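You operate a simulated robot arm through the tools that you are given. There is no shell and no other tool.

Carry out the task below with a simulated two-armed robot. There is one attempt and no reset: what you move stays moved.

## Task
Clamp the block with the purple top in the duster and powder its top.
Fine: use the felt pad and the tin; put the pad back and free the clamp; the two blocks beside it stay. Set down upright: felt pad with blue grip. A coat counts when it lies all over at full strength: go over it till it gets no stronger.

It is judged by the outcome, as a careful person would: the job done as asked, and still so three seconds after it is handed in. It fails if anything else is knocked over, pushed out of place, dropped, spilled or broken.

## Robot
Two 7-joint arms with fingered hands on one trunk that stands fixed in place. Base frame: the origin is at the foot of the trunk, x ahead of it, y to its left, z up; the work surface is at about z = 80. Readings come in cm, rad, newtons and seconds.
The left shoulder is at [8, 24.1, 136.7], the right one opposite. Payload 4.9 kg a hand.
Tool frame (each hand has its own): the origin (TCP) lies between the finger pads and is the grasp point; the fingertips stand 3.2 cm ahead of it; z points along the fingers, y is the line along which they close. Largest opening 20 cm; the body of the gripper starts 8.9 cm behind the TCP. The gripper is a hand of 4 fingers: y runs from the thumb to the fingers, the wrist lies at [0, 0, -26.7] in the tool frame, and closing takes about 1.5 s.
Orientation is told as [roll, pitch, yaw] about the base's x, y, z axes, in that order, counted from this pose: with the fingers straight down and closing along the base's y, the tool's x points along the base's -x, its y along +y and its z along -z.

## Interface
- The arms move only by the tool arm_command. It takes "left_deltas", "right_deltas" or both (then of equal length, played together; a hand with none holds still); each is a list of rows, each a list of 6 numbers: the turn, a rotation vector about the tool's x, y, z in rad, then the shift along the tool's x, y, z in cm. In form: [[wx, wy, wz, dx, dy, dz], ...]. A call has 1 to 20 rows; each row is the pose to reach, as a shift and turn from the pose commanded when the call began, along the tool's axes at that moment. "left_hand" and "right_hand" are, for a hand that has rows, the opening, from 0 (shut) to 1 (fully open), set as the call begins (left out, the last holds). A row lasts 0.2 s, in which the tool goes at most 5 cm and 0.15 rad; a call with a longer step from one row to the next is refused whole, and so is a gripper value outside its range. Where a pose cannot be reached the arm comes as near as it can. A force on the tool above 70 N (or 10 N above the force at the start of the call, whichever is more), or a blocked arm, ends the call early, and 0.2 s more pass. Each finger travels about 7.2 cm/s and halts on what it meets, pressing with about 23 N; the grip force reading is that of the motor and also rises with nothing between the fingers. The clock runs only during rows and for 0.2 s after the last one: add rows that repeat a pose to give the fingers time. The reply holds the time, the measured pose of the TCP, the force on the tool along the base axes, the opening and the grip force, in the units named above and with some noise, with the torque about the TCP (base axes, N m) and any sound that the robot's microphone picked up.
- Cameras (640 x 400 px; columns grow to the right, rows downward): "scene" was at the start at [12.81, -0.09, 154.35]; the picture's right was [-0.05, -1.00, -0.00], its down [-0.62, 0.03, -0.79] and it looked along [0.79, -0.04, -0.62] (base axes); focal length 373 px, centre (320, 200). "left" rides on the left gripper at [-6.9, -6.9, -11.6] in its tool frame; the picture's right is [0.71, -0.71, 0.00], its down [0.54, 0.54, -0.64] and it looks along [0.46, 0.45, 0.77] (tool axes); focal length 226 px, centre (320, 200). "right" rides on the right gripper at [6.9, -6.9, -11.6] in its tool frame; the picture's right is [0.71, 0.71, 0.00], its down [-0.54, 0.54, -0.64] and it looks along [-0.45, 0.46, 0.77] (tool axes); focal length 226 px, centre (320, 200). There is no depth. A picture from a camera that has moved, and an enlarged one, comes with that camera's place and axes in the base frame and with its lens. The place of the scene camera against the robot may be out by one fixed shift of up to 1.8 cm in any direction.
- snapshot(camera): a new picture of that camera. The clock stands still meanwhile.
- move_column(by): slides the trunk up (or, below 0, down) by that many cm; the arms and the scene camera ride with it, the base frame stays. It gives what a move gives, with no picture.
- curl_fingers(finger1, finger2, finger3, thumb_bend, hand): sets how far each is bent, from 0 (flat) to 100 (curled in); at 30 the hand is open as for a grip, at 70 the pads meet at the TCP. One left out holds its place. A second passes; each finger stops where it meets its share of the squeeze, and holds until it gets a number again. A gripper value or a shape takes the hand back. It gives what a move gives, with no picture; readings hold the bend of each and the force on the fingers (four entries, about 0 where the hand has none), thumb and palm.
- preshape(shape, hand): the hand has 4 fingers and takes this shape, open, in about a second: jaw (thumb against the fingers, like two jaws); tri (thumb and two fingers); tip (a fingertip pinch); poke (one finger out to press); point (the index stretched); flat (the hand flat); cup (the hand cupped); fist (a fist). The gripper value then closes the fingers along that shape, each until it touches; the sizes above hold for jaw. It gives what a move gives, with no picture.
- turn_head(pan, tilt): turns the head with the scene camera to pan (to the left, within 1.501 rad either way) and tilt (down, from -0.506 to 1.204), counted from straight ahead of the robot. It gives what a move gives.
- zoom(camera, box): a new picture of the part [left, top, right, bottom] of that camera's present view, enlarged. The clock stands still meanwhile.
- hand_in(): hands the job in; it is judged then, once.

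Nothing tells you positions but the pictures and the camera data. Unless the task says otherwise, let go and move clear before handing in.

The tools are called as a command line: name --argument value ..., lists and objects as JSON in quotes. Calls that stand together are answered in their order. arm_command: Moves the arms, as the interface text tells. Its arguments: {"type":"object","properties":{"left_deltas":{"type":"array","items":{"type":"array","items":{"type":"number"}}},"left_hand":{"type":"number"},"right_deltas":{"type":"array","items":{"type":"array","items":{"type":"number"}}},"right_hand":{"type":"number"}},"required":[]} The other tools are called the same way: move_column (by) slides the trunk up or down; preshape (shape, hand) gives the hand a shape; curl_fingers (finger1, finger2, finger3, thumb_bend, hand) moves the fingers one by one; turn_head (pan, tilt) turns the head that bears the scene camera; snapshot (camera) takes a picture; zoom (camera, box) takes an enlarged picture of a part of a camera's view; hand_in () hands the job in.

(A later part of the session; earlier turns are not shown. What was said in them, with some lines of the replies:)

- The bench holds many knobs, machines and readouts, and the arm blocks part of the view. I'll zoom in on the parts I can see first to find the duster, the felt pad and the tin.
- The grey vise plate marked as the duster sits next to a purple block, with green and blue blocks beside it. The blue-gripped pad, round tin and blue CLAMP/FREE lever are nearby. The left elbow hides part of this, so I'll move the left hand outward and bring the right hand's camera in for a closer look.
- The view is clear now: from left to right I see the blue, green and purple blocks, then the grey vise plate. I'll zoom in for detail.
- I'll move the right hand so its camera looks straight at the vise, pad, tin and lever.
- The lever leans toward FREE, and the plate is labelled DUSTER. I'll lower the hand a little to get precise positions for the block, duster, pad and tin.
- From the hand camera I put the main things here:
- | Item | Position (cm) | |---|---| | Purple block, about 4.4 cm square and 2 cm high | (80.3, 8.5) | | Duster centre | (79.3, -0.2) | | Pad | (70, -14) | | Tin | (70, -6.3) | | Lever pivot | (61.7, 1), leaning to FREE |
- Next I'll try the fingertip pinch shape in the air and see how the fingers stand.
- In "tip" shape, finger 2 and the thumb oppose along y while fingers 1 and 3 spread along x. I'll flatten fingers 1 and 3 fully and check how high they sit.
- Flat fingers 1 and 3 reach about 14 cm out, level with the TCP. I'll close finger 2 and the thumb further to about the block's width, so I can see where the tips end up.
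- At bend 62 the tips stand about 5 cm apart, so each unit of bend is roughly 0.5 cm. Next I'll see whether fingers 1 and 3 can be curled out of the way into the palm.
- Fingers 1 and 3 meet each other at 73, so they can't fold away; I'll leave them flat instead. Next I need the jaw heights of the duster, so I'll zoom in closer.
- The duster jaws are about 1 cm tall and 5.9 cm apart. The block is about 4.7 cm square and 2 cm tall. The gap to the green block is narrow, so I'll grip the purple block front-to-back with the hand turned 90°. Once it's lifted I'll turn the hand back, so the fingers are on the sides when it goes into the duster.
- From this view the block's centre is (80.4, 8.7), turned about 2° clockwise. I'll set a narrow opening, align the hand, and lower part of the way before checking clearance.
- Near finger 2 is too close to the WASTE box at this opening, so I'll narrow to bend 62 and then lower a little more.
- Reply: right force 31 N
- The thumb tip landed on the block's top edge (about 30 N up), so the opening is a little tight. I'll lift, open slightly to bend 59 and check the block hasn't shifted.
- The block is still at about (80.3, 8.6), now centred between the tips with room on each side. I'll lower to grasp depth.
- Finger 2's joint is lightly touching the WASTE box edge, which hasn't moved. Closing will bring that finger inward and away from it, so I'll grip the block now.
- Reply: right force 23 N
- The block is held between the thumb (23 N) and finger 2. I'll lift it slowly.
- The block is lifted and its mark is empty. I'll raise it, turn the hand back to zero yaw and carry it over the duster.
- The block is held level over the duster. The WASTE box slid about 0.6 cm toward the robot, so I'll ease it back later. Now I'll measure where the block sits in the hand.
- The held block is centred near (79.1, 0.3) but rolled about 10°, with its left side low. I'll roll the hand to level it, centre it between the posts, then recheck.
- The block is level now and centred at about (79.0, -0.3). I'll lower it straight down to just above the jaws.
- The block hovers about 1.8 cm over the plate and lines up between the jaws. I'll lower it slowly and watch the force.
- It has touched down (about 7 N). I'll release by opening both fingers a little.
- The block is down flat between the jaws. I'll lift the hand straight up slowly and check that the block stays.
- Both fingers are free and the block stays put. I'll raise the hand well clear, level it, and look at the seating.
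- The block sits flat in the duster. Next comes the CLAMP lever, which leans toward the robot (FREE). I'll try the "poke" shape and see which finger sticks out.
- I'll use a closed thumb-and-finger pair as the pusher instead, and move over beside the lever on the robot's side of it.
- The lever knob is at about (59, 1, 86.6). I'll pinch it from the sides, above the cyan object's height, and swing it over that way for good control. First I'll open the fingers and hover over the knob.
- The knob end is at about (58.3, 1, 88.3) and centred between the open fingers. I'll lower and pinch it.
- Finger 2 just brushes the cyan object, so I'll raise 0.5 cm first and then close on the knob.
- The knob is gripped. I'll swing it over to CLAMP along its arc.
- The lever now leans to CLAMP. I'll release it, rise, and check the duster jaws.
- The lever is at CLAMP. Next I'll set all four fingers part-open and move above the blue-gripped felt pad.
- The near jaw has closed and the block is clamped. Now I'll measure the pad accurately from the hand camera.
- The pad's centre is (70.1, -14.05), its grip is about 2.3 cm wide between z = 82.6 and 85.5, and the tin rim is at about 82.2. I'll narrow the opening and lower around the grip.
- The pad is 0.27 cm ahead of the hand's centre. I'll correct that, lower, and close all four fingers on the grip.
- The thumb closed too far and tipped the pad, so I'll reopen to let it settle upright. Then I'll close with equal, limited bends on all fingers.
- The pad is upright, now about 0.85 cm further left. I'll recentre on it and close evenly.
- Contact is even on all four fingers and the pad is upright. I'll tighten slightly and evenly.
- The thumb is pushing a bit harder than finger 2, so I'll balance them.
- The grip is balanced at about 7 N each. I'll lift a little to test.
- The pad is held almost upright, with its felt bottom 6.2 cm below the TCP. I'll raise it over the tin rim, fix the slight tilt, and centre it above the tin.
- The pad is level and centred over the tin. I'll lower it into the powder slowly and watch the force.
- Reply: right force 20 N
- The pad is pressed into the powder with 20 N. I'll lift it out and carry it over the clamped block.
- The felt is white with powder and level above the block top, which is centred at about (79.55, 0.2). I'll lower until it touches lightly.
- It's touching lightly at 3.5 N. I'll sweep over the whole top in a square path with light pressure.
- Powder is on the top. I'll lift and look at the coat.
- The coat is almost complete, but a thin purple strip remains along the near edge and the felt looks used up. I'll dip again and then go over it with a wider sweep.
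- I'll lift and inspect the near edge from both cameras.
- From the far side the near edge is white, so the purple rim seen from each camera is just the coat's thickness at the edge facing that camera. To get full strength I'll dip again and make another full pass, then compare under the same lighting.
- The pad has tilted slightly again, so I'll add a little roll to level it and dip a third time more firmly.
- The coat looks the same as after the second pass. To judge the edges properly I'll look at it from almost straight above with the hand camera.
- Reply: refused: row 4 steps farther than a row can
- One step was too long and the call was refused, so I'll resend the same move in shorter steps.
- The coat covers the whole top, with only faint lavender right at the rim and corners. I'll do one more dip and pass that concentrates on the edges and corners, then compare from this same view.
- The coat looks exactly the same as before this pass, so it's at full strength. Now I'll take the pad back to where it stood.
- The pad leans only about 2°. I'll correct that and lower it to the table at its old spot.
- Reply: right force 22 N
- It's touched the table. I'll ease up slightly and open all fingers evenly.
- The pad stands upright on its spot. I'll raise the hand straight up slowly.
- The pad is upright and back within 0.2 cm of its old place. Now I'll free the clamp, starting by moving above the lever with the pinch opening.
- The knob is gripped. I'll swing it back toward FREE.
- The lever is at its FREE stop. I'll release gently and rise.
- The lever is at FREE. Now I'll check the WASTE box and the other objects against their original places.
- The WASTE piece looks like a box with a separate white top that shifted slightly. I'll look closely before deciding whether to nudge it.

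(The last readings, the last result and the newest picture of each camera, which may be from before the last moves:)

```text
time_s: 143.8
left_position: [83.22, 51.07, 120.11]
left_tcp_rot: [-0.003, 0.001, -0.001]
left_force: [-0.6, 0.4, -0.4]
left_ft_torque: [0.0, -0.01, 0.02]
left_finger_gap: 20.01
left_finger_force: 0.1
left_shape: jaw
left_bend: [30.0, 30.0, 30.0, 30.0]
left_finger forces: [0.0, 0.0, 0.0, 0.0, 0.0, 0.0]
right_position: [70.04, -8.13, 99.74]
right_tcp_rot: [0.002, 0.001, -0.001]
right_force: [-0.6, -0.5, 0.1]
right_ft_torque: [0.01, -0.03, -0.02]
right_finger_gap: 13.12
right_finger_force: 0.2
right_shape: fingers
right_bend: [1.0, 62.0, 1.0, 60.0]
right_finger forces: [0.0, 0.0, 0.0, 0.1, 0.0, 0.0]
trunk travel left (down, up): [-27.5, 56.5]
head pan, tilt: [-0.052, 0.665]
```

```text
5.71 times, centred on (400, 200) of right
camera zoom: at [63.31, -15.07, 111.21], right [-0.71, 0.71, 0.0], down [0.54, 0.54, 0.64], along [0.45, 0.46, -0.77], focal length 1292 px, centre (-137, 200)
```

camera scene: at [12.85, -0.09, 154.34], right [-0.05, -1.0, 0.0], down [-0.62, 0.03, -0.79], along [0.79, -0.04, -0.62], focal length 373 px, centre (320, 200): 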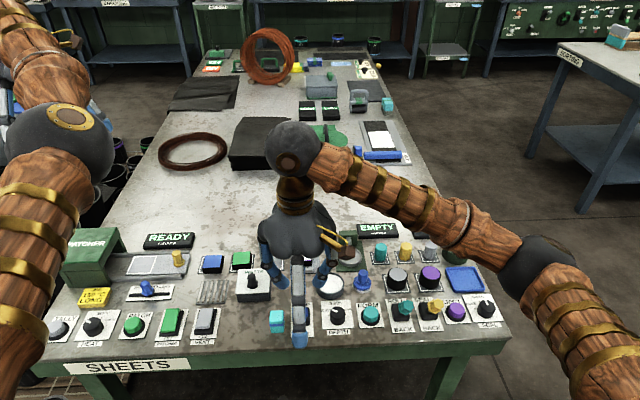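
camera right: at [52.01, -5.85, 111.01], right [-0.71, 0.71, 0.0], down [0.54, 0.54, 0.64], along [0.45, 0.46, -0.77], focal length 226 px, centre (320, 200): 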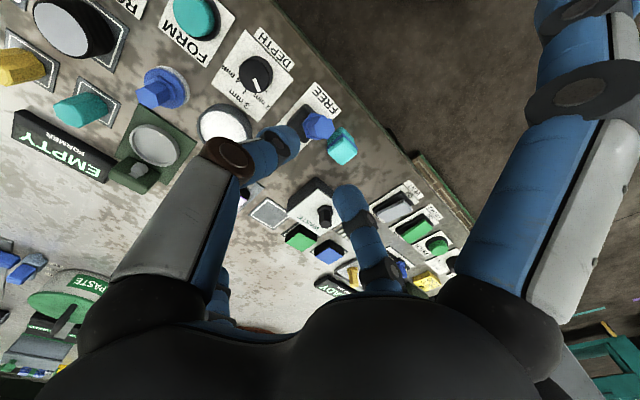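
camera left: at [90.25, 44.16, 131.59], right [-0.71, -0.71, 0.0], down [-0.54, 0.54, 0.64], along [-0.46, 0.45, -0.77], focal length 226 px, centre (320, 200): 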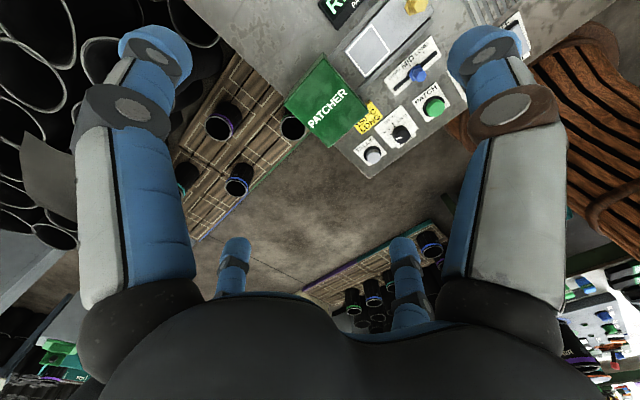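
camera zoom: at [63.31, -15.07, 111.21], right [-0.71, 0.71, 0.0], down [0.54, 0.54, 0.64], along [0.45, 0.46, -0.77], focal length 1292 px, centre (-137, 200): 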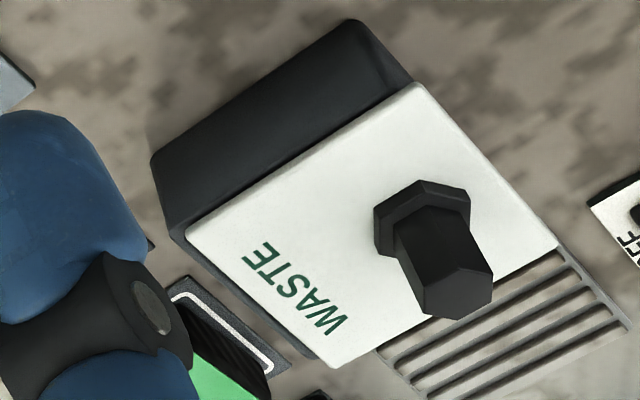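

It's a bin with a loose lid. The base hasn't moved, but the lid slid about 0.5 cm toward the robot when my finger touched it. I'll gently pinch its knob and slide it back, so first I'll hover above the knob.

curl_fingers --hand "right" --finger1 0 --finger2 59 --finger3 0 --thumb_bend 59

arm_command --right_deltas '[[0, 0, 0, 0.2, 4.1, 0], [0, 0, 0, 0.4, 8.2, 0], [0, 0, 0, 0.7, 12.3, 0], [0, 0, 0, 0.9, 16.4, 0], [0, 0, 0, 1.1, 20.5, 0], [0, 0, 0, 1.1, 20.5, 3.5], [0, 0, 0, 1.1, 20.5, 3.5]]'

zoom --camera "right" --box '[260, 80, 380, 200]'

zoom --camera "scene" --box '[206, 240, 302, 300]'

```text
time_s: 144.8
left_position: [83.24, 50.97, 120.14]
left_tcp_rot: [0.0, 0.0, 0.0]
left_force: [-0.7, 0.4, 0.1]
left_ft_torque: [-0.02, 0.01, -0.01]
left_finger_gap: 20.0
left_finger_force: 0.1
left_shape: jaw
left_bend: [30.0, 30.0, 30.0, 30.0]
left_finger forces: [0.0, 0.1, 0.0, 0.0, 0.0, 0.0]
right_position: [70.17, -8.07, 99.61]
right_tcp_rot: [0.002, 0.0, -0.001]
right_force: [0.1, 0.3, 0.1]
right_ft_torque: [0.01, -0.01, 0.01]
right_finger_gap: 13.22
right_finger_force: 0.0
right_shape: fingers
right_bend: [1.0, 59.0, 1.0, 59.0]
right_finger forces: [0.0, 0.2, 0.0, 0.0, 0.0, 0.0]
trunk travel left (down, up): [-27.5, 56.5]
head pan, tilt: [-0.052, 0.665]
```

```text
time_s: 146.4
left_position: [83.25, 51.04, 120.09]
left_tcp_rot: [0.001, 0.0, 0.0]
left_force: [0.7, 0.6, 0.0]
left_ft_torque: [-0.01, -0.01, -0.01]
left_finger_gap: 19.95
left_finger_force: 0.0
left_shape: jaw
left_bend: [30.0, 30.0, 30.0, 30.0]
left_finger forces: [0.1, 0.0, 0.0, 0.1, 0.1, 0.0]
right_position: [69.15, 12.27, 96.2]
right_tcp_rot: [0.003, 0.0, 0.001]
right_force: [-0.5, 0.5, -0.6]
right_ft_torque: [0.03, 0.02, -0.02]
right_finger_gap: 13.22
right_finger_force: 0.1
right_shape: fingers
right_bend: [1.0, 59.0, 1.0, 59.0]
right_finger forces: [0.0, 0.0, 0.0, 0.0, 0.0, 0.1]
trunk travel left (down, up): [-27.5, 56.5]
head pan, tilt: [-0.052, 0.665]
```

```text
3.33 times, centred on (320, 140) of right
camera zoom: at [62.27, 5.47, 107.65], right [-0.71, 0.71, 0.0], down [0.54, 0.54, 0.64], along [0.45, 0.46, -0.77], focal length 754 px, centre (320, 400)
```

zoom: 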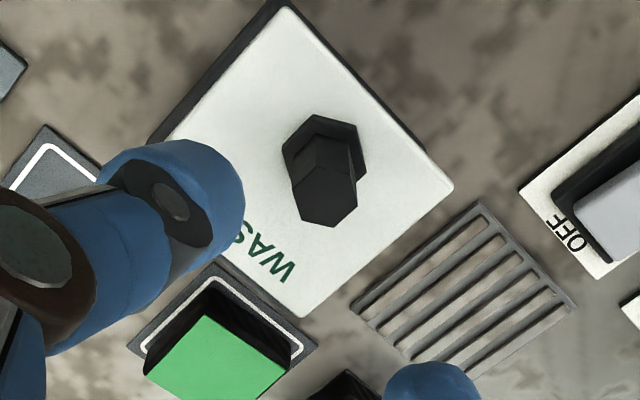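

```text
6.67 times, centred on (254, 270) of scene
camera zoom: at [12.77, -0.04, 154.35], right [-0.05, -1.0, 0.0], down [-0.62, 0.03, -0.79], along [0.79, -0.04, -0.62], focal length 2487 px, centre (760, -267)
```

zoom: 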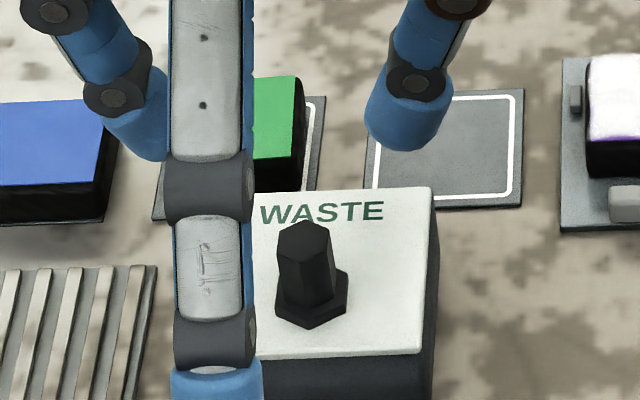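

arm_command --right_deltas '[[0, 0, 0, 0.25, -0.06, 2], [0, 0, 0, 0.25, -0.06, 4.5], [0, 0, 0, 0.25, -0.06, 6.5], [0, 0, 0, 0.25, -0.06, 7.7], [0, 0, 0, 0.25, -0.06, 8.1], [0, 0, 0, 0.25, -0.06, 8.1]]'

curl_fingers --hand "right" --finger2 65 --thumb_bend 65

zoom --camera "right" --box '[260, 100, 380, 220]'

zoom --camera "scene" --box '[206, 240, 302, 300]'

```text
time_s: 147.8
left_position: [83.14, 51.13, 120.25]
left_tcp_rot: [-0.001, -0.002, 0.001]
left_force: [0.0, -0.3, -0.2]
left_ft_torque: [-0.02, 0.0, 0.02]
left_finger_gap: 20.01
left_finger_force: 0.0
left_shape: jaw
left_bend: [30.0, 30.0, 30.0, 30.0]
left_finger forces: [0.0, 0.1, 0.0, 0.0, 0.1, 0.0]
right_position: [68.81, 12.28, 88.17]
right_tcp_rot: [0.003, -0.004, 0.003]
right_force: [-0.2, 4.4, 19.5]
right_ft_torque: [0.83, 0.01, 0.02]
right_finger_gap: 13.22
right_finger_force: 9.2
right_shape: fingers
right_bend: [1.0, 59.0, 1.0, 59.0]
right_finger forces: [0.0, 18.9, 0.0, 0.0, 0.0, 0.0]
trunk travel left (down, up): [-27.5, 56.5]
head pan, tilt: [-0.052, 0.665]
```

```text
time_s: 148.8
left_position: [83.11, 50.99, 120.23]
left_tcp_rot: [0.0, 0.0, 0.001]
left_force: [0.5, 0.7, -0.5]
left_ft_torque: [0.02, -0.02, -0.02]
left_finger_gap: 19.98
left_finger_force: 0.1
left_shape: jaw
left_bend: [30.0, 30.0, 30.0, 30.0]
left_finger forces: [0.1, 0.0, 0.0, 0.1, 0.1, 0.0]
right_position: [68.8, 12.11, 88.15]
right_tcp_rot: [0.002, 0.0, 0.0]
right_force: [0.9, -11.2, 9.9]
right_ft_torque: [-0.75, 0.01, 0.02]
right_finger_gap: 13.13
right_finger_force: 9.7
right_shape: fingers
right_bend: [1.0, 65.0, 1.0, 62.0]
right_finger forces: [0.0, 0.1, 0.0, 0.0, 19.7, 0.1]
trunk travel left (down, up): [-27.5, 56.5]
head pan, tilt: [-0.052, 0.665]
```

```text
3.33 times, centred on (320, 160) of right
camera zoom: at [62.0, 5.25, 99.64], right [-0.71, 0.71, 0.0], down [0.54, 0.54, 0.64], along [0.45, 0.46, -0.77], focal length 754 px, centre (320, 333)
```

zoom: 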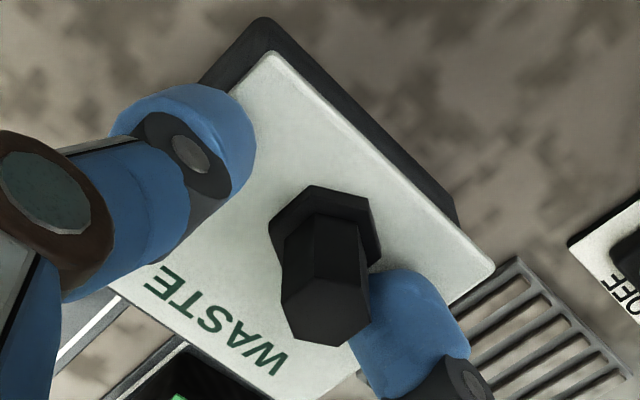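

```text
6.67 times, centred on (254, 270) of scene
camera zoom: at [12.71, -0.21, 154.35], right [-0.05, -1.0, 0.0], down [-0.62, 0.03, -0.79], along [0.79, -0.04, -0.62], focal length 2487 px, centre (760, -267)
```

zoom: 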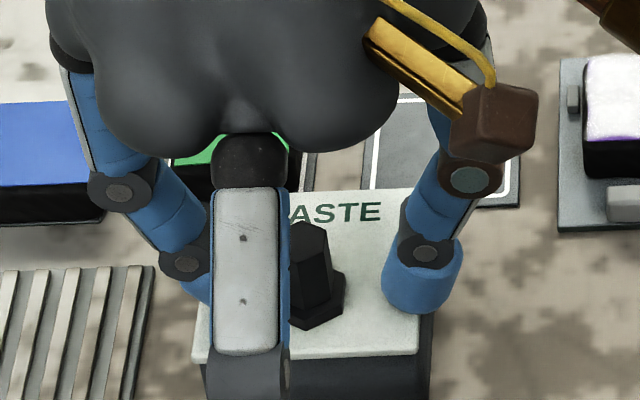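

The thumb is catching the lid's edge instead of the knob. I'll open, back up, and reconsider.

curl_fingers --hand "right" --finger2 60 --thumb_bend 58

arm_command --right_deltas '[[0, 0, 0, 0, 0, -1], [0, 0, 0, 0, 0, -3], [0, 0, 0, 0, 0, -6], [0, 0, 0, 0, 0, -9], [0, 0, 0, 0, 0, -9]]'

zoom --camera "right" --box '[260, 80, 380, 200]'

zoom --camera "scene" --box '[206, 240, 302, 300]'

```text
time_s: 149.8
left_position: [83.2, 51.13, 120.18]
left_tcp_rot: [0.001, 0.0, 0.0]
left_force: [-0.2, 0.0, 0.3]
left_ft_torque: [0.0, 0.01, 0.0]
left_finger_gap: 19.97
left_finger_force: 0.1
left_shape: jaw
left_bend: [30.0, 30.0, 30.0, 30.0]
left_finger forces: [0.0, 0.0, 0.0, 0.1, 0.0, 0.0]
right_position: [68.72, 12.42, 88.11]
right_tcp_rot: [0.001, -0.002, 0.001]
right_force: [-0.2, 2.4, 16.6]
right_ft_torque: [0.26, -0.03, 0.01]
right_finger_gap: 13.27
right_finger_force: 8.4
right_shape: fingers
right_bend: [1.0, 61.0, 1.0, 58.0]
right_finger forces: [0.0, 11.4, 0.0, 0.0, 4.6, 0.0]
trunk travel left (down, up): [-27.5, 56.5]
head pan, tilt: [-0.052, 0.665]
```

```text
time_s: 151.0
left_position: [83.33, 51.12, 120.12]
left_tcp_rot: [-0.002, -0.001, 0.0]
left_force: [-0.2, -0.1, -0.1]
left_ft_torque: [-0.03, 0.0, 0.0]
left_finger_gap: 19.99
left_finger_force: 0.1
left_shape: jaw
left_bend: [30.0, 30.0, 30.0, 30.0]
left_finger forces: [0.0, 0.0, 0.0, 0.0, 0.0, 0.1]
right_position: [68.66, 12.39, 97.25]
right_tcp_rot: [0.001, 0.0, 0.001]
right_force: [0.5, 0.2, 0.4]
right_ft_torque: [-0.02, 0.03, -0.01]
right_finger_gap: 13.34
right_finger_force: 0.1
right_shape: fingers
right_bend: [1.0, 60.0, 1.0, 57.0]
right_finger forces: [0.0, 0.0, 0.0, 0.0, 0.1, 0.0]
trunk travel left (down, up): [-27.5, 56.5]
head pan, tilt: [-0.052, 0.665]
```

```text
3.33 times, centred on (320, 140) of right
camera zoom: at [61.9, 5.5, 108.79], right [-0.71, 0.71, 0.0], down [0.54, 0.54, 0.64], along [0.45, 0.46, -0.77], focal length 754 px, centre (320, 400)
```

zoom: 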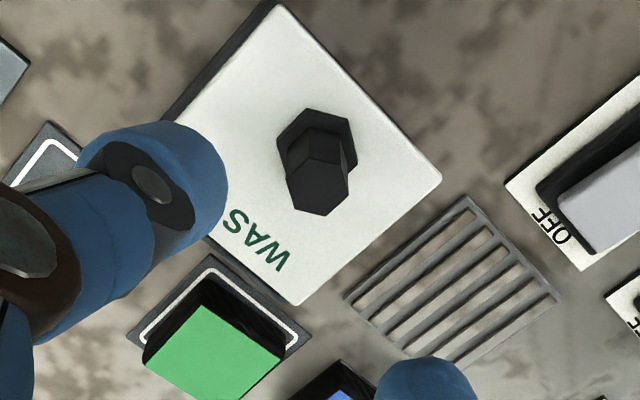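

```text
6.67 times, centred on (254, 270) of scene
camera zoom: at [12.82, -0.06, 154.34], right [-0.05, -1.0, 0.0], down [-0.62, 0.03, -0.79], along [0.79, -0.04, -0.62], focal length 2487 px, centre (760, -267)
```

zoom: 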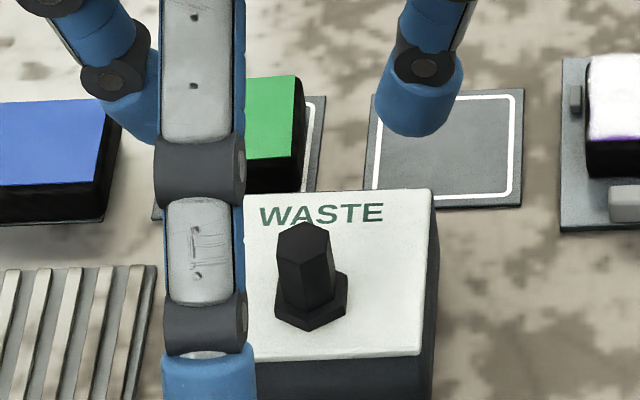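

The fingertips reach about 4.2 cm below the TCP at this opening, so I was too low and pressing on the lid. The lid is essentially unchanged. I'll try again 0.6 cm higher with a gentle, even pinch on the knob.

curl_fingers --hand "right" --finger2 60 --thumb_bend 60

arm_command --right_deltas '[[0, 0, 0, -0.08, -0.05, 2.5], [0, 0, 0, -0.08, -0.05, 5], [0, 0, 0, -0.08, -0.05, 7.2], [0, 0, 0, -0.08, -0.05, 8.3], [0, 0, 0, -0.08, -0.05, 8.3]]'

zoom --camera "scene" --box '[206, 240, 302, 300]'

zoom --camera "right" --box '[260, 100, 380, 220]'

```text
time_s: 152.0
left_position: [83.27, 51.09, 119.98]
left_tcp_rot: [-0.001, 0.0, 0.0]
left_force: [-0.5, 0.1, -0.6]
left_ft_torque: [-0.03, -0.01, 0.0]
left_finger_gap: 19.98
left_finger_force: 0.0
left_shape: jaw
left_bend: [30.0, 30.0, 30.0, 30.0]
left_finger forces: [0.0, 0.0, 0.0, 0.0, 0.0, 0.0]
right_position: [68.73, 12.35, 97.35]
right_tcp_rot: [0.001, -0.001, -0.001]
right_force: [0.0, 0.0, 0.9]
right_ft_torque: [0.0, -0.03, -0.02]
right_finger_gap: 13.17
right_finger_force: 0.1
right_shape: fingers
right_bend: [1.0, 60.0, 1.0, 60.0]
right_finger forces: [0.0, 0.1, 0.1, 0.0, 0.1, 0.1]
trunk travel left (down, up): [-27.5, 56.5]
head pan, tilt: [-0.052, 0.665]
```

```text
time_s: 153.2
left_position: [83.26, 51.1, 120.11]
left_tcp_rot: [0.0, 0.001, 0.0]
left_force: [-0.9, -0.4, 0.2]
left_ft_torque: [-0.01, 0.0, -0.01]
left_finger_gap: 19.99
left_finger_force: 0.0
left_shape: jaw
left_bend: [30.0, 30.0, 30.0, 30.0]
left_finger forces: [0.0, 0.0, 0.1, 0.0, 0.1, 0.0]
right_position: [68.76, 12.48, 88.88]
right_tcp_rot: [0.002, 0.0, 0.001]
right_force: [-0.1, 0.7, 0.3]
right_ft_torque: [-0.01, -0.01, -0.01]
right_finger_gap: 13.16
right_finger_force: 0.0
right_shape: fingers
right_bend: [1.0, 60.0, 1.0, 60.0]
right_finger forces: [0.0, 0.1, 0.0, 0.0, 0.0, 0.0]
trunk travel left (down, up): [-27.5, 56.5]
head pan, tilt: [-0.052, 0.665]
```

```text
6.67 times, centred on (254, 270) of scene
camera zoom: at [12.8, -0.07, 154.35], right [-0.05, -1.0, 0.0], down [-0.62, 0.03, -0.79], along [0.79, -0.04, -0.62], focal length 2487 px, centre (760, -267)
```

zoom: 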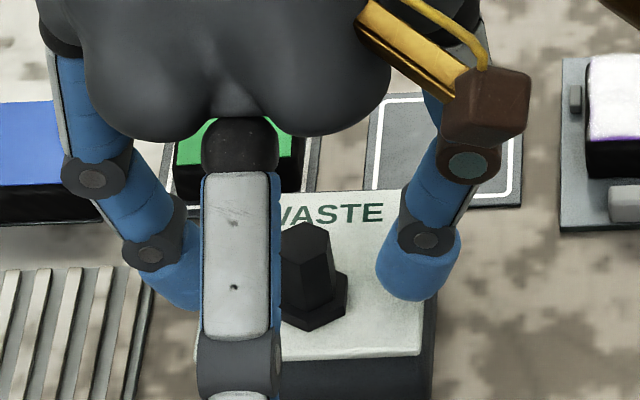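

```text
3.33 times, centred on (320, 160) of right
camera zoom: at [61.98, 5.53, 100.37], right [-0.71, 0.71, 0.0], down [0.54, 0.54, 0.64], along [0.45, 0.46, -0.77], focal length 754 px, centre (320, 333)
```

zoom: 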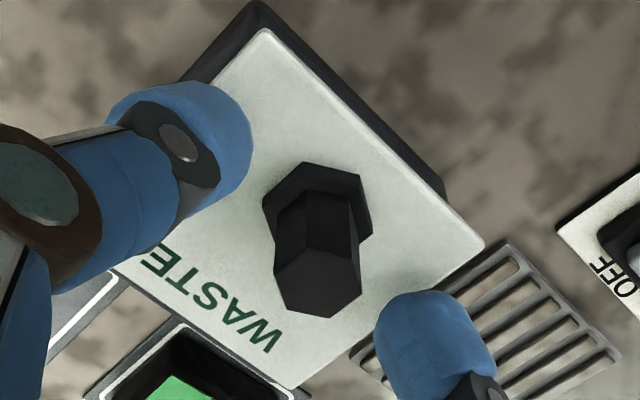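

The knob is centred with nothing touching. I'll close gently and evenly.

curl_fingers --hand "right" --finger2 66 --thumb_bend 66

zoom --camera "right" --box '[260, 100, 380, 220]'

```text
time_s: 154.2
left_position: [83.28, 51.1, 120.14]
left_tcp_rot: [-0.002, 0.0, 0.0]
left_force: [0.8, -0.3, -0.3]
left_ft_torque: [0.01, -0.01, 0.0]
left_finger_gap: 19.99
left_finger_force: 0.1
left_shape: jaw
left_bend: [30.0, 30.0, 30.0, 30.0]
left_finger forces: [0.0, 0.1, 0.0, 0.0, 0.1, 0.1]
right_position: [68.78, 12.37, 88.8]
right_tcp_rot: [0.001, 0.0, 0.0]
right_force: [-0.1, -1.5, -0.4]
right_ft_torque: [-0.01, 0.05, 0.02]
right_finger_gap: 12.81
right_finger_force: 0.4
right_shape: fingers
right_bend: [1.0, 66.0, 1.0, 66.0]
right_finger forces: [0.1, 0.0, 0.0, 0.1, 0.5, 0.0]
trunk travel left (down, up): [-27.5, 56.5]
head pan, tilt: [-0.052, 0.665]
```

```text
3.33 times, centred on (320, 160) of right
camera zoom: at [61.98, 5.53, 100.38], right [-0.71, 0.71, 0.0], down [0.54, 0.54, 0.64], along [0.45, 0.46, -0.77], focal length 754 px, centre (320, 333)
```

zoom: 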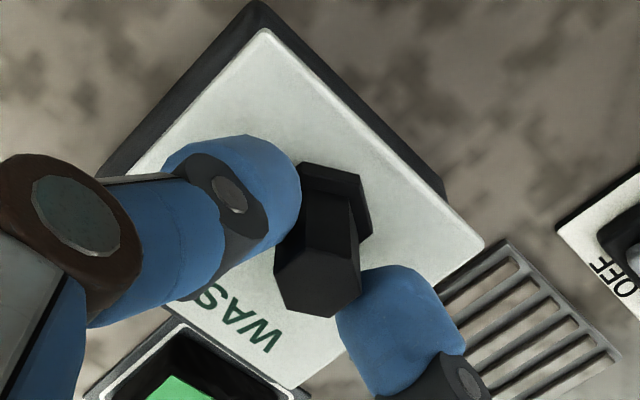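

curl_fingers --hand "right" --finger2 69 --thumb_bend 67

```text
time_s: 155.2
left_position: [83.23, 51.1, 120.03]
left_tcp_rot: [0.001, -0.001, 0.0]
left_force: [0.2, 0.9, 0.5]
left_ft_torque: [-0.02, 0.0, 0.0]
left_finger_gap: 19.99
left_finger_force: 0.0
left_shape: jaw
left_bend: [30.0, 30.0, 30.0, 30.0]
left_finger forces: [0.0, 0.0, 0.0, 0.1, 0.0, 0.1]
right_position: [68.69, 12.51, 88.78]
right_tcp_rot: [0.002, 0.0, -0.002]
right_force: [0.5, 0.7, -0.3]
right_ft_torque: [0.02, 0.01, 0.02]
right_finger_gap: 12.82
right_finger_force: 2.6
right_shape: fingers
right_bend: [1.0, 67.0, 1.0, 66.0]
right_finger forces: [0.1, 2.6, 0.0, 0.0, 2.0, 0.0]
trunk travel left (down, up): [-27.5, 56.5]
head pan, tilt: [-0.052, 0.665]
```

curl_fingers --hand "right" --finger2 73 --thumb_bend 71

arm_command --right_deltas '[[0, 0, 0, -0.15, 0, 0], [0, 0, 0, -0.3, 0, 0], [0, 0, 0, -0.45, 0, 0], [0, 0, 0, -0.6, 0, 0], [0, 0, 0, -0.6, 0, 0]]'

zoom --camera "scene" --box '[206, 240, 302, 300]'

zoom --camera "right" --box '[260, 100, 380, 220]'

```text
time_s: 156.2
left_position: [83.34, 51.01, 120.11]
left_tcp_rot: [0.001, 0.0, 0.0]
left_force: [-0.7, -0.5, -0.5]
left_ft_torque: [-0.03, 0.02, 0.0]
left_finger_gap: 19.96
left_finger_force: 0.0
left_shape: jaw
left_bend: [30.0, 30.0, 30.0, 30.0]
left_finger forces: [0.0, 0.0, 0.1, 0.0, 0.1, 0.0]
right_position: [68.8, 12.33, 88.83]
right_tcp_rot: [0.0, 0.0, -0.001]
right_force: [-0.5, -1.2, -1.2]
right_ft_torque: [-0.07, 0.0, 0.04]
right_finger_gap: 12.79
right_finger_force: 7.4
right_shape: fingers
right_bend: [1.0, 67.0, 1.0, 67.0]
right_finger forces: [0.0, 6.6, 0.0, 0.0, 8.7, 0.0]
trunk travel left (down, up): [-27.5, 56.5]
head pan, tilt: [-0.052, 0.665]
```

```text
time_s: 157.4
left_position: [83.23, 51.05, 120.06]
left_tcp_rot: [-0.001, -0.001, -0.002]
left_force: [-1.0, -0.9, -0.2]
left_ft_torque: [0.0, 0.04, -0.02]
left_finger_gap: 19.99
left_finger_force: 0.0
left_shape: jaw
left_bend: [30.0, 30.0, 30.0, 30.0]
left_finger forces: [0.0, 0.1, 0.1, 0.1, 0.0, 0.0]
right_position: [69.4, 12.29, 88.88]
right_tcp_rot: [-0.001, 0.0, 0.002]
right_force: [-0.5, 0.3, 0.7]
right_ft_torque: [-0.03, -0.02, -0.03]
right_finger_gap: 12.78
right_finger_force: 7.8
right_shape: fingers
right_bend: [1.0, 67.0, 1.0, 67.0]
right_finger forces: [0.0, 7.9, 0.1, 0.0, 7.5, 0.0]
trunk travel left (down, up): [-27.5, 56.5]
head pan, tilt: [-0.052, 0.665]
```

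```text
6.67 times, centred on (254, 270) of scene
camera zoom: at [12.81, -0.06, 154.35], right [-0.05, -1.0, 0.0], down [-0.62, 0.03, -0.79], along [0.79, -0.04, -0.62], focal length 2487 px, centre (760, -267)
```

zoom: 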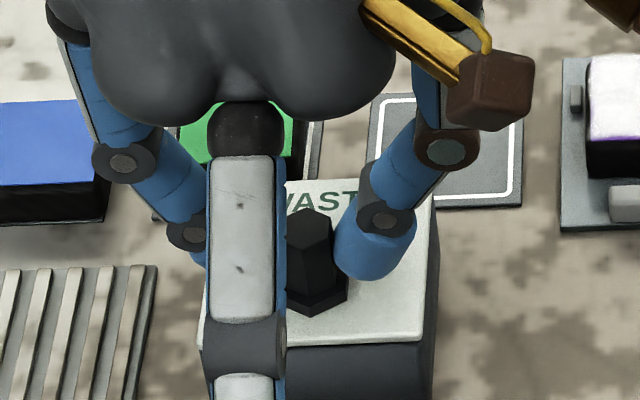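

```text
3.33 times, centred on (320, 160) of right
camera zoom: at [62.63, 5.45, 100.35], right [-0.71, 0.71, 0.0], down [0.54, 0.54, 0.64], along [0.45, 0.46, -0.77], focal length 754 px, centre (320, 333)
```

zoom: 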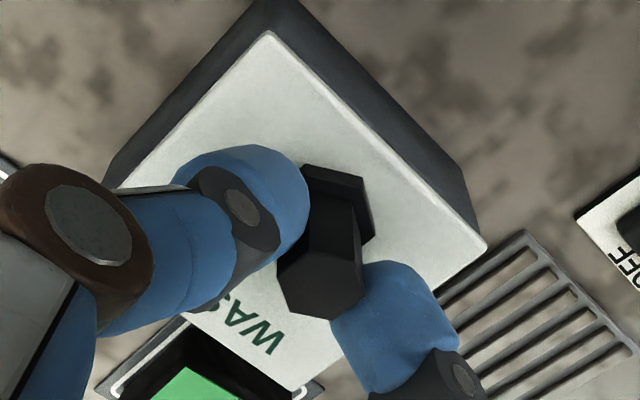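

The lid slid back with the knob. I'll release evenly, rise, and compare with the original view.

curl_fingers --hand "right" --finger2 61 --thumb_bend 61

arm_command --right_deltas '[[0, 0, 0, 0, 0, -1], [0, 0, 0, 0, 0, -3], [0, 0, 0, 0, 0, -6], [0, 0, 0, 0, 0, -10], [0, 0, 0, 0, 0, -10]]'

arm_command --right_deltas '[[0, 0, 0, 0, -4, -1], [0, 0, 0, 0, -8, -2], [0, 0, 0, 0, -12, -3], [0, 0, 0, 0, -16, -4], [0, 0, 0, 0, -20, -4], [0, 0, 0, 0, -24, -4], [0, 0, 0, 0, -28, -4], [0, 0, 0, 0, -32, -4], [0, 0, 0, -2, -36, -4], [0, 0, 0, -4, -40, -4], [0, 0, 0, -5, -44, -4], [0, 0, 0, -5, -44, -4]]'

zoom --camera "scene" --box '[236, 242, 300, 282]'

zoom --camera "scene" --box '[190, 235, 350, 335]'

snapshot --camera "scene"

```text
time_s: 158.4
left_position: [83.3, 51.09, 120.14]
left_tcp_rot: [0.0, 0.001, 0.001]
left_force: [-0.6, -0.2, 0.3]
left_ft_torque: [0.01, -0.01, 0.0]
left_finger_gap: 19.99
left_finger_force: 0.1
left_shape: jaw
left_bend: [30.0, 30.0, 30.0, 30.0]
left_finger forces: [0.0, 0.1, 0.0, 0.0, 0.1, 0.0]
right_position: [69.43, 12.3, 88.75]
right_tcp_rot: [0.001, -0.001, -0.001]
right_force: [-0.5, 0.0, 0.4]
right_ft_torque: [-0.03, -0.04, -0.02]
right_finger_gap: 13.06
right_finger_force: 0.1
right_shape: fingers
right_bend: [1.0, 61.0, 1.0, 61.0]
right_finger forces: [0.1, 0.0, 0.1, 0.0, 0.0, 0.1]
trunk travel left (down, up): [-27.5, 56.5]
head pan, tilt: [-0.052, 0.665]
```

```text
time_s: 159.6
left_position: [83.31, 51.09, 120.04]
left_tcp_rot: [0.001, 0.001, -0.001]
left_force: [-0.7, -0.2, -0.8]
left_ft_torque: [-0.02, -0.01, 0.02]
left_finger_gap: 20.0
left_finger_force: 0.0
left_shape: jaw
left_bend: [30.0, 30.0, 30.0, 30.0]
left_finger forces: [0.0, 0.0, 0.0, 0.0, 0.0, 0.0]
right_position: [69.44, 12.21, 98.96]
right_tcp_rot: [0.0, 0.0, -0.001]
right_force: [0.1, -0.2, 0.1]
right_ft_torque: [0.01, 0.01, -0.01]
right_finger_gap: 13.06
right_finger_force: 0.0
right_shape: fingers
right_bend: [1.0, 61.0, 1.0, 61.0]
right_finger forces: [0.0, 0.0, 0.1, 0.0, 0.0, 0.0]
trunk travel left (down, up): [-27.5, 56.5]
head pan, tilt: [-0.052, 0.665]
```

```text
time_s: 162.2
left_position: [83.36, 51.13, 120.09]
left_tcp_rot: [0.001, 0.001, 0.001]
left_force: [-0.1, 0.4, -0.4]
left_ft_torque: [-0.03, 0.0, 0.04]
left_finger_gap: 20.0
left_finger_force: 0.1
left_shape: jaw
left_bend: [30.0, 30.0, 30.0, 30.0]
left_finger forces: [0.0, 0.0, 0.0, 0.1, 0.0, 0.1]
right_position: [74.62, -31.55, 102.81]
right_tcp_rot: [0.0, -0.002, -0.001]
right_force: [-0.3, 0.3, 0.0]
right_ft_torque: [-0.02, -0.01, 0.01]
right_finger_gap: 13.07
right_finger_force: 0.1
right_shape: fingers
right_bend: [1.0, 61.0, 1.0, 61.0]
right_finger forces: [0.1, 0.0, 0.0, 0.0, 0.0, 0.1]
trunk travel left (down, up): [-27.5, 56.5]
head pan, tilt: [-0.052, 0.665]
```

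```text
10.00 times, centred on (268, 262) of scene
camera zoom: at [12.83, 0.02, 154.34], right [-0.05, -1.0, 0.0], down [-0.62, 0.03, -0.79], along [0.79, -0.04, -0.62], focal length 3730 px, centre (840, -420)
```

zoom: 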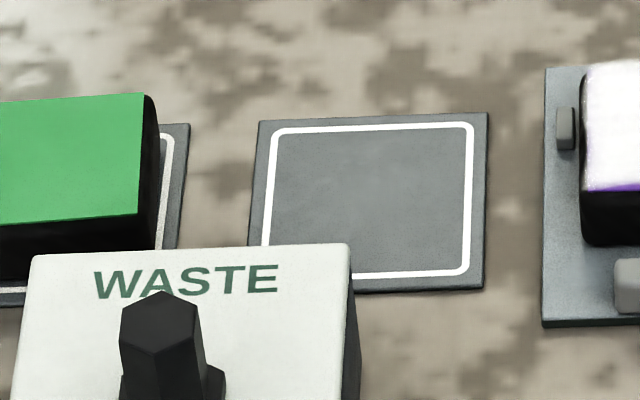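

```text
4.00 times, centred on (270, 285) of scene
camera zoom: at [12.83, 0.02, 154.34], right [-0.05, -1.0, 0.0], down [-0.62, 0.03, -0.79], along [0.79, -0.04, -0.62], focal length 1492 px, centre (520, -140)
```

zoom: 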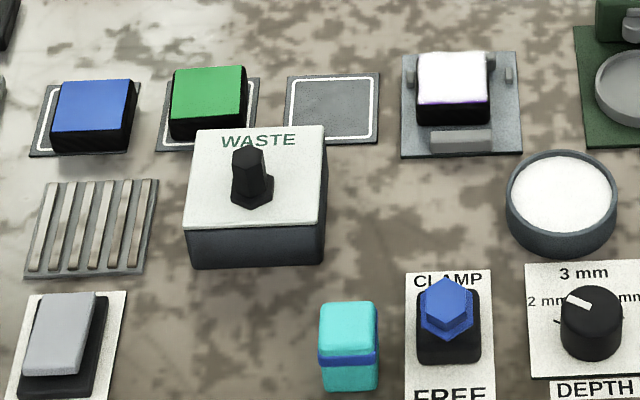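

```text
taken
camera scene: at [12.83, 0.02, 154.34], right [-0.05, -1.0, 0.0], down [-0.62, 0.03, -0.79], along [0.79, -0.04, -0.62], focal length 373 px, centre (320, 200)
```

scene: 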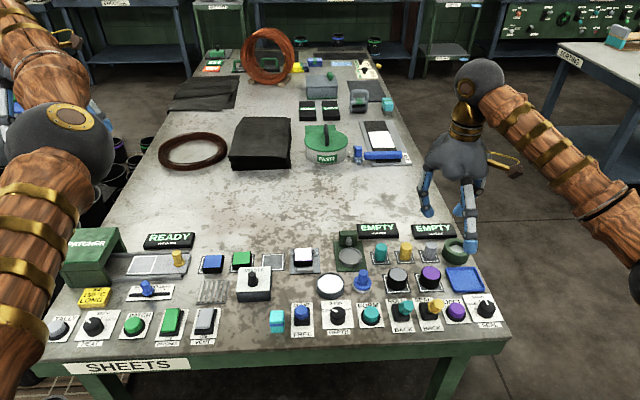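

The WASTE lid is back at its original spot. I'll do a final check of the duster, the coat, the pad, the lever and the blocks.

zoom --camera "scene" --box '[272, 235, 336, 275]'

zoom --camera "scene" --box '[290, 230, 450, 330]'

zoom --camera "right" --box '[200, 0, 520, 320]'

```text
10.00 times, centred on (304, 255) of scene
camera zoom: at [12.83, 0.02, 154.34], right [-0.05, -1.0, 0.0], down [-0.62, 0.03, -0.79], along [0.79, -0.04, -0.62], focal length 3730 px, centre (480, -350)
```

zoom: 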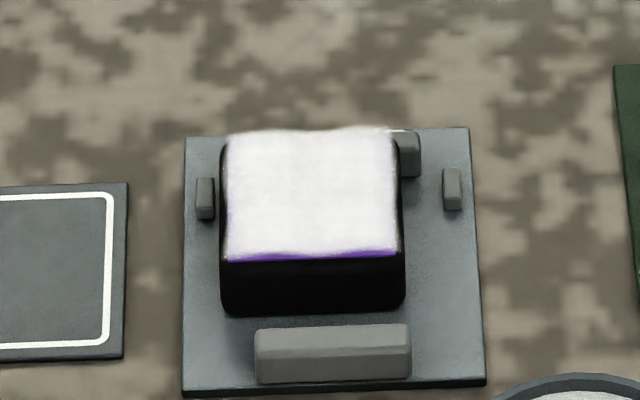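

```text
4.00 times, centred on (370, 280) of scene
camera zoom: at [12.83, 0.02, 154.34], right [-0.05, -1.0, 0.0], down [-0.62, 0.03, -0.79], along [0.79, -0.04, -0.62], focal length 1492 px, centre (120, -120)
```

zoom: 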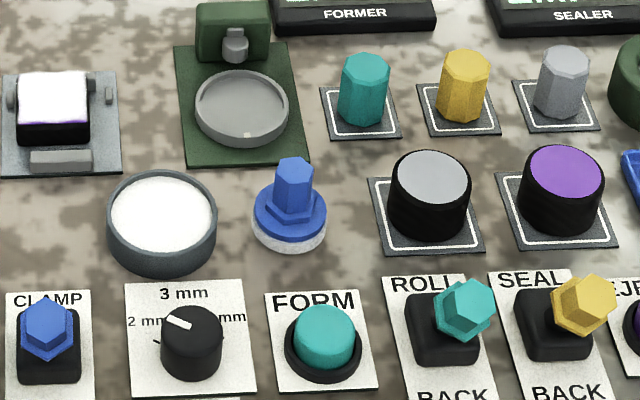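

```text
1.25 times, centred on (360, 160) of right
camera zoom: at [67.77, -38.46, 114.22], right [-0.71, 0.71, 0.0], down [0.54, 0.54, 0.64], along [0.45, 0.46, -0.77], focal length 283 px, centre (270, 250)
```

zoom: 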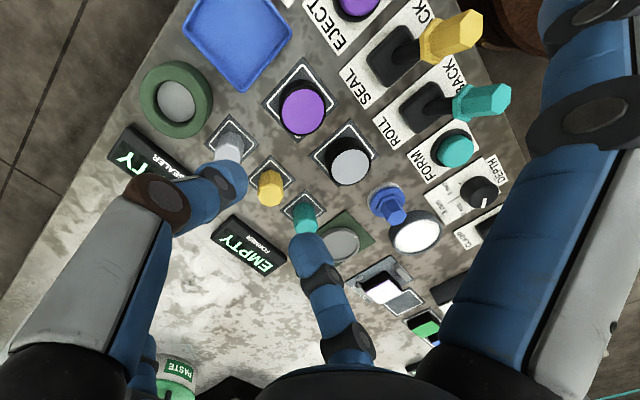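

The block sits freed in the duster with a full white coat, and the near jaw is back at its free position with the lever at FREE. The pad stands upright in its place, and the green and blue blocks and the bin lid are where they began. Both hands are clear, so I'm handing in.

hand_in

```text
The job is handed in.
```

I clamped the purple-topped block in the duster, powdered its top with the felt pad, and freed the clamp again. The block is still in the duster with its white coat. I don't have the verdict, only that the job was handed in.

- **Coat:** I dipped the pad four times and went over the whole top each time. The last pass made no visible difference. From the front camera a thin purple line still shows along the near edge. From almost straight above, the top looks covered except for a faint lavender tint at the rim and corners. I took that as the thickness and edge of the coat rather than a missed strip.
- **Pad:** it stands upright, about 0.2 cm from where it started.
- **Clamp and blocks:** the lever is at FREE, the near jaw has opened, and I left the green and blue blocks alone; they look unmoved.
- **One slip:** while picking up the block, my finger pushed the loose lid of the WASTE bin about 0.5 cm. I slid it back by its knob, and it now matches the starting picture.
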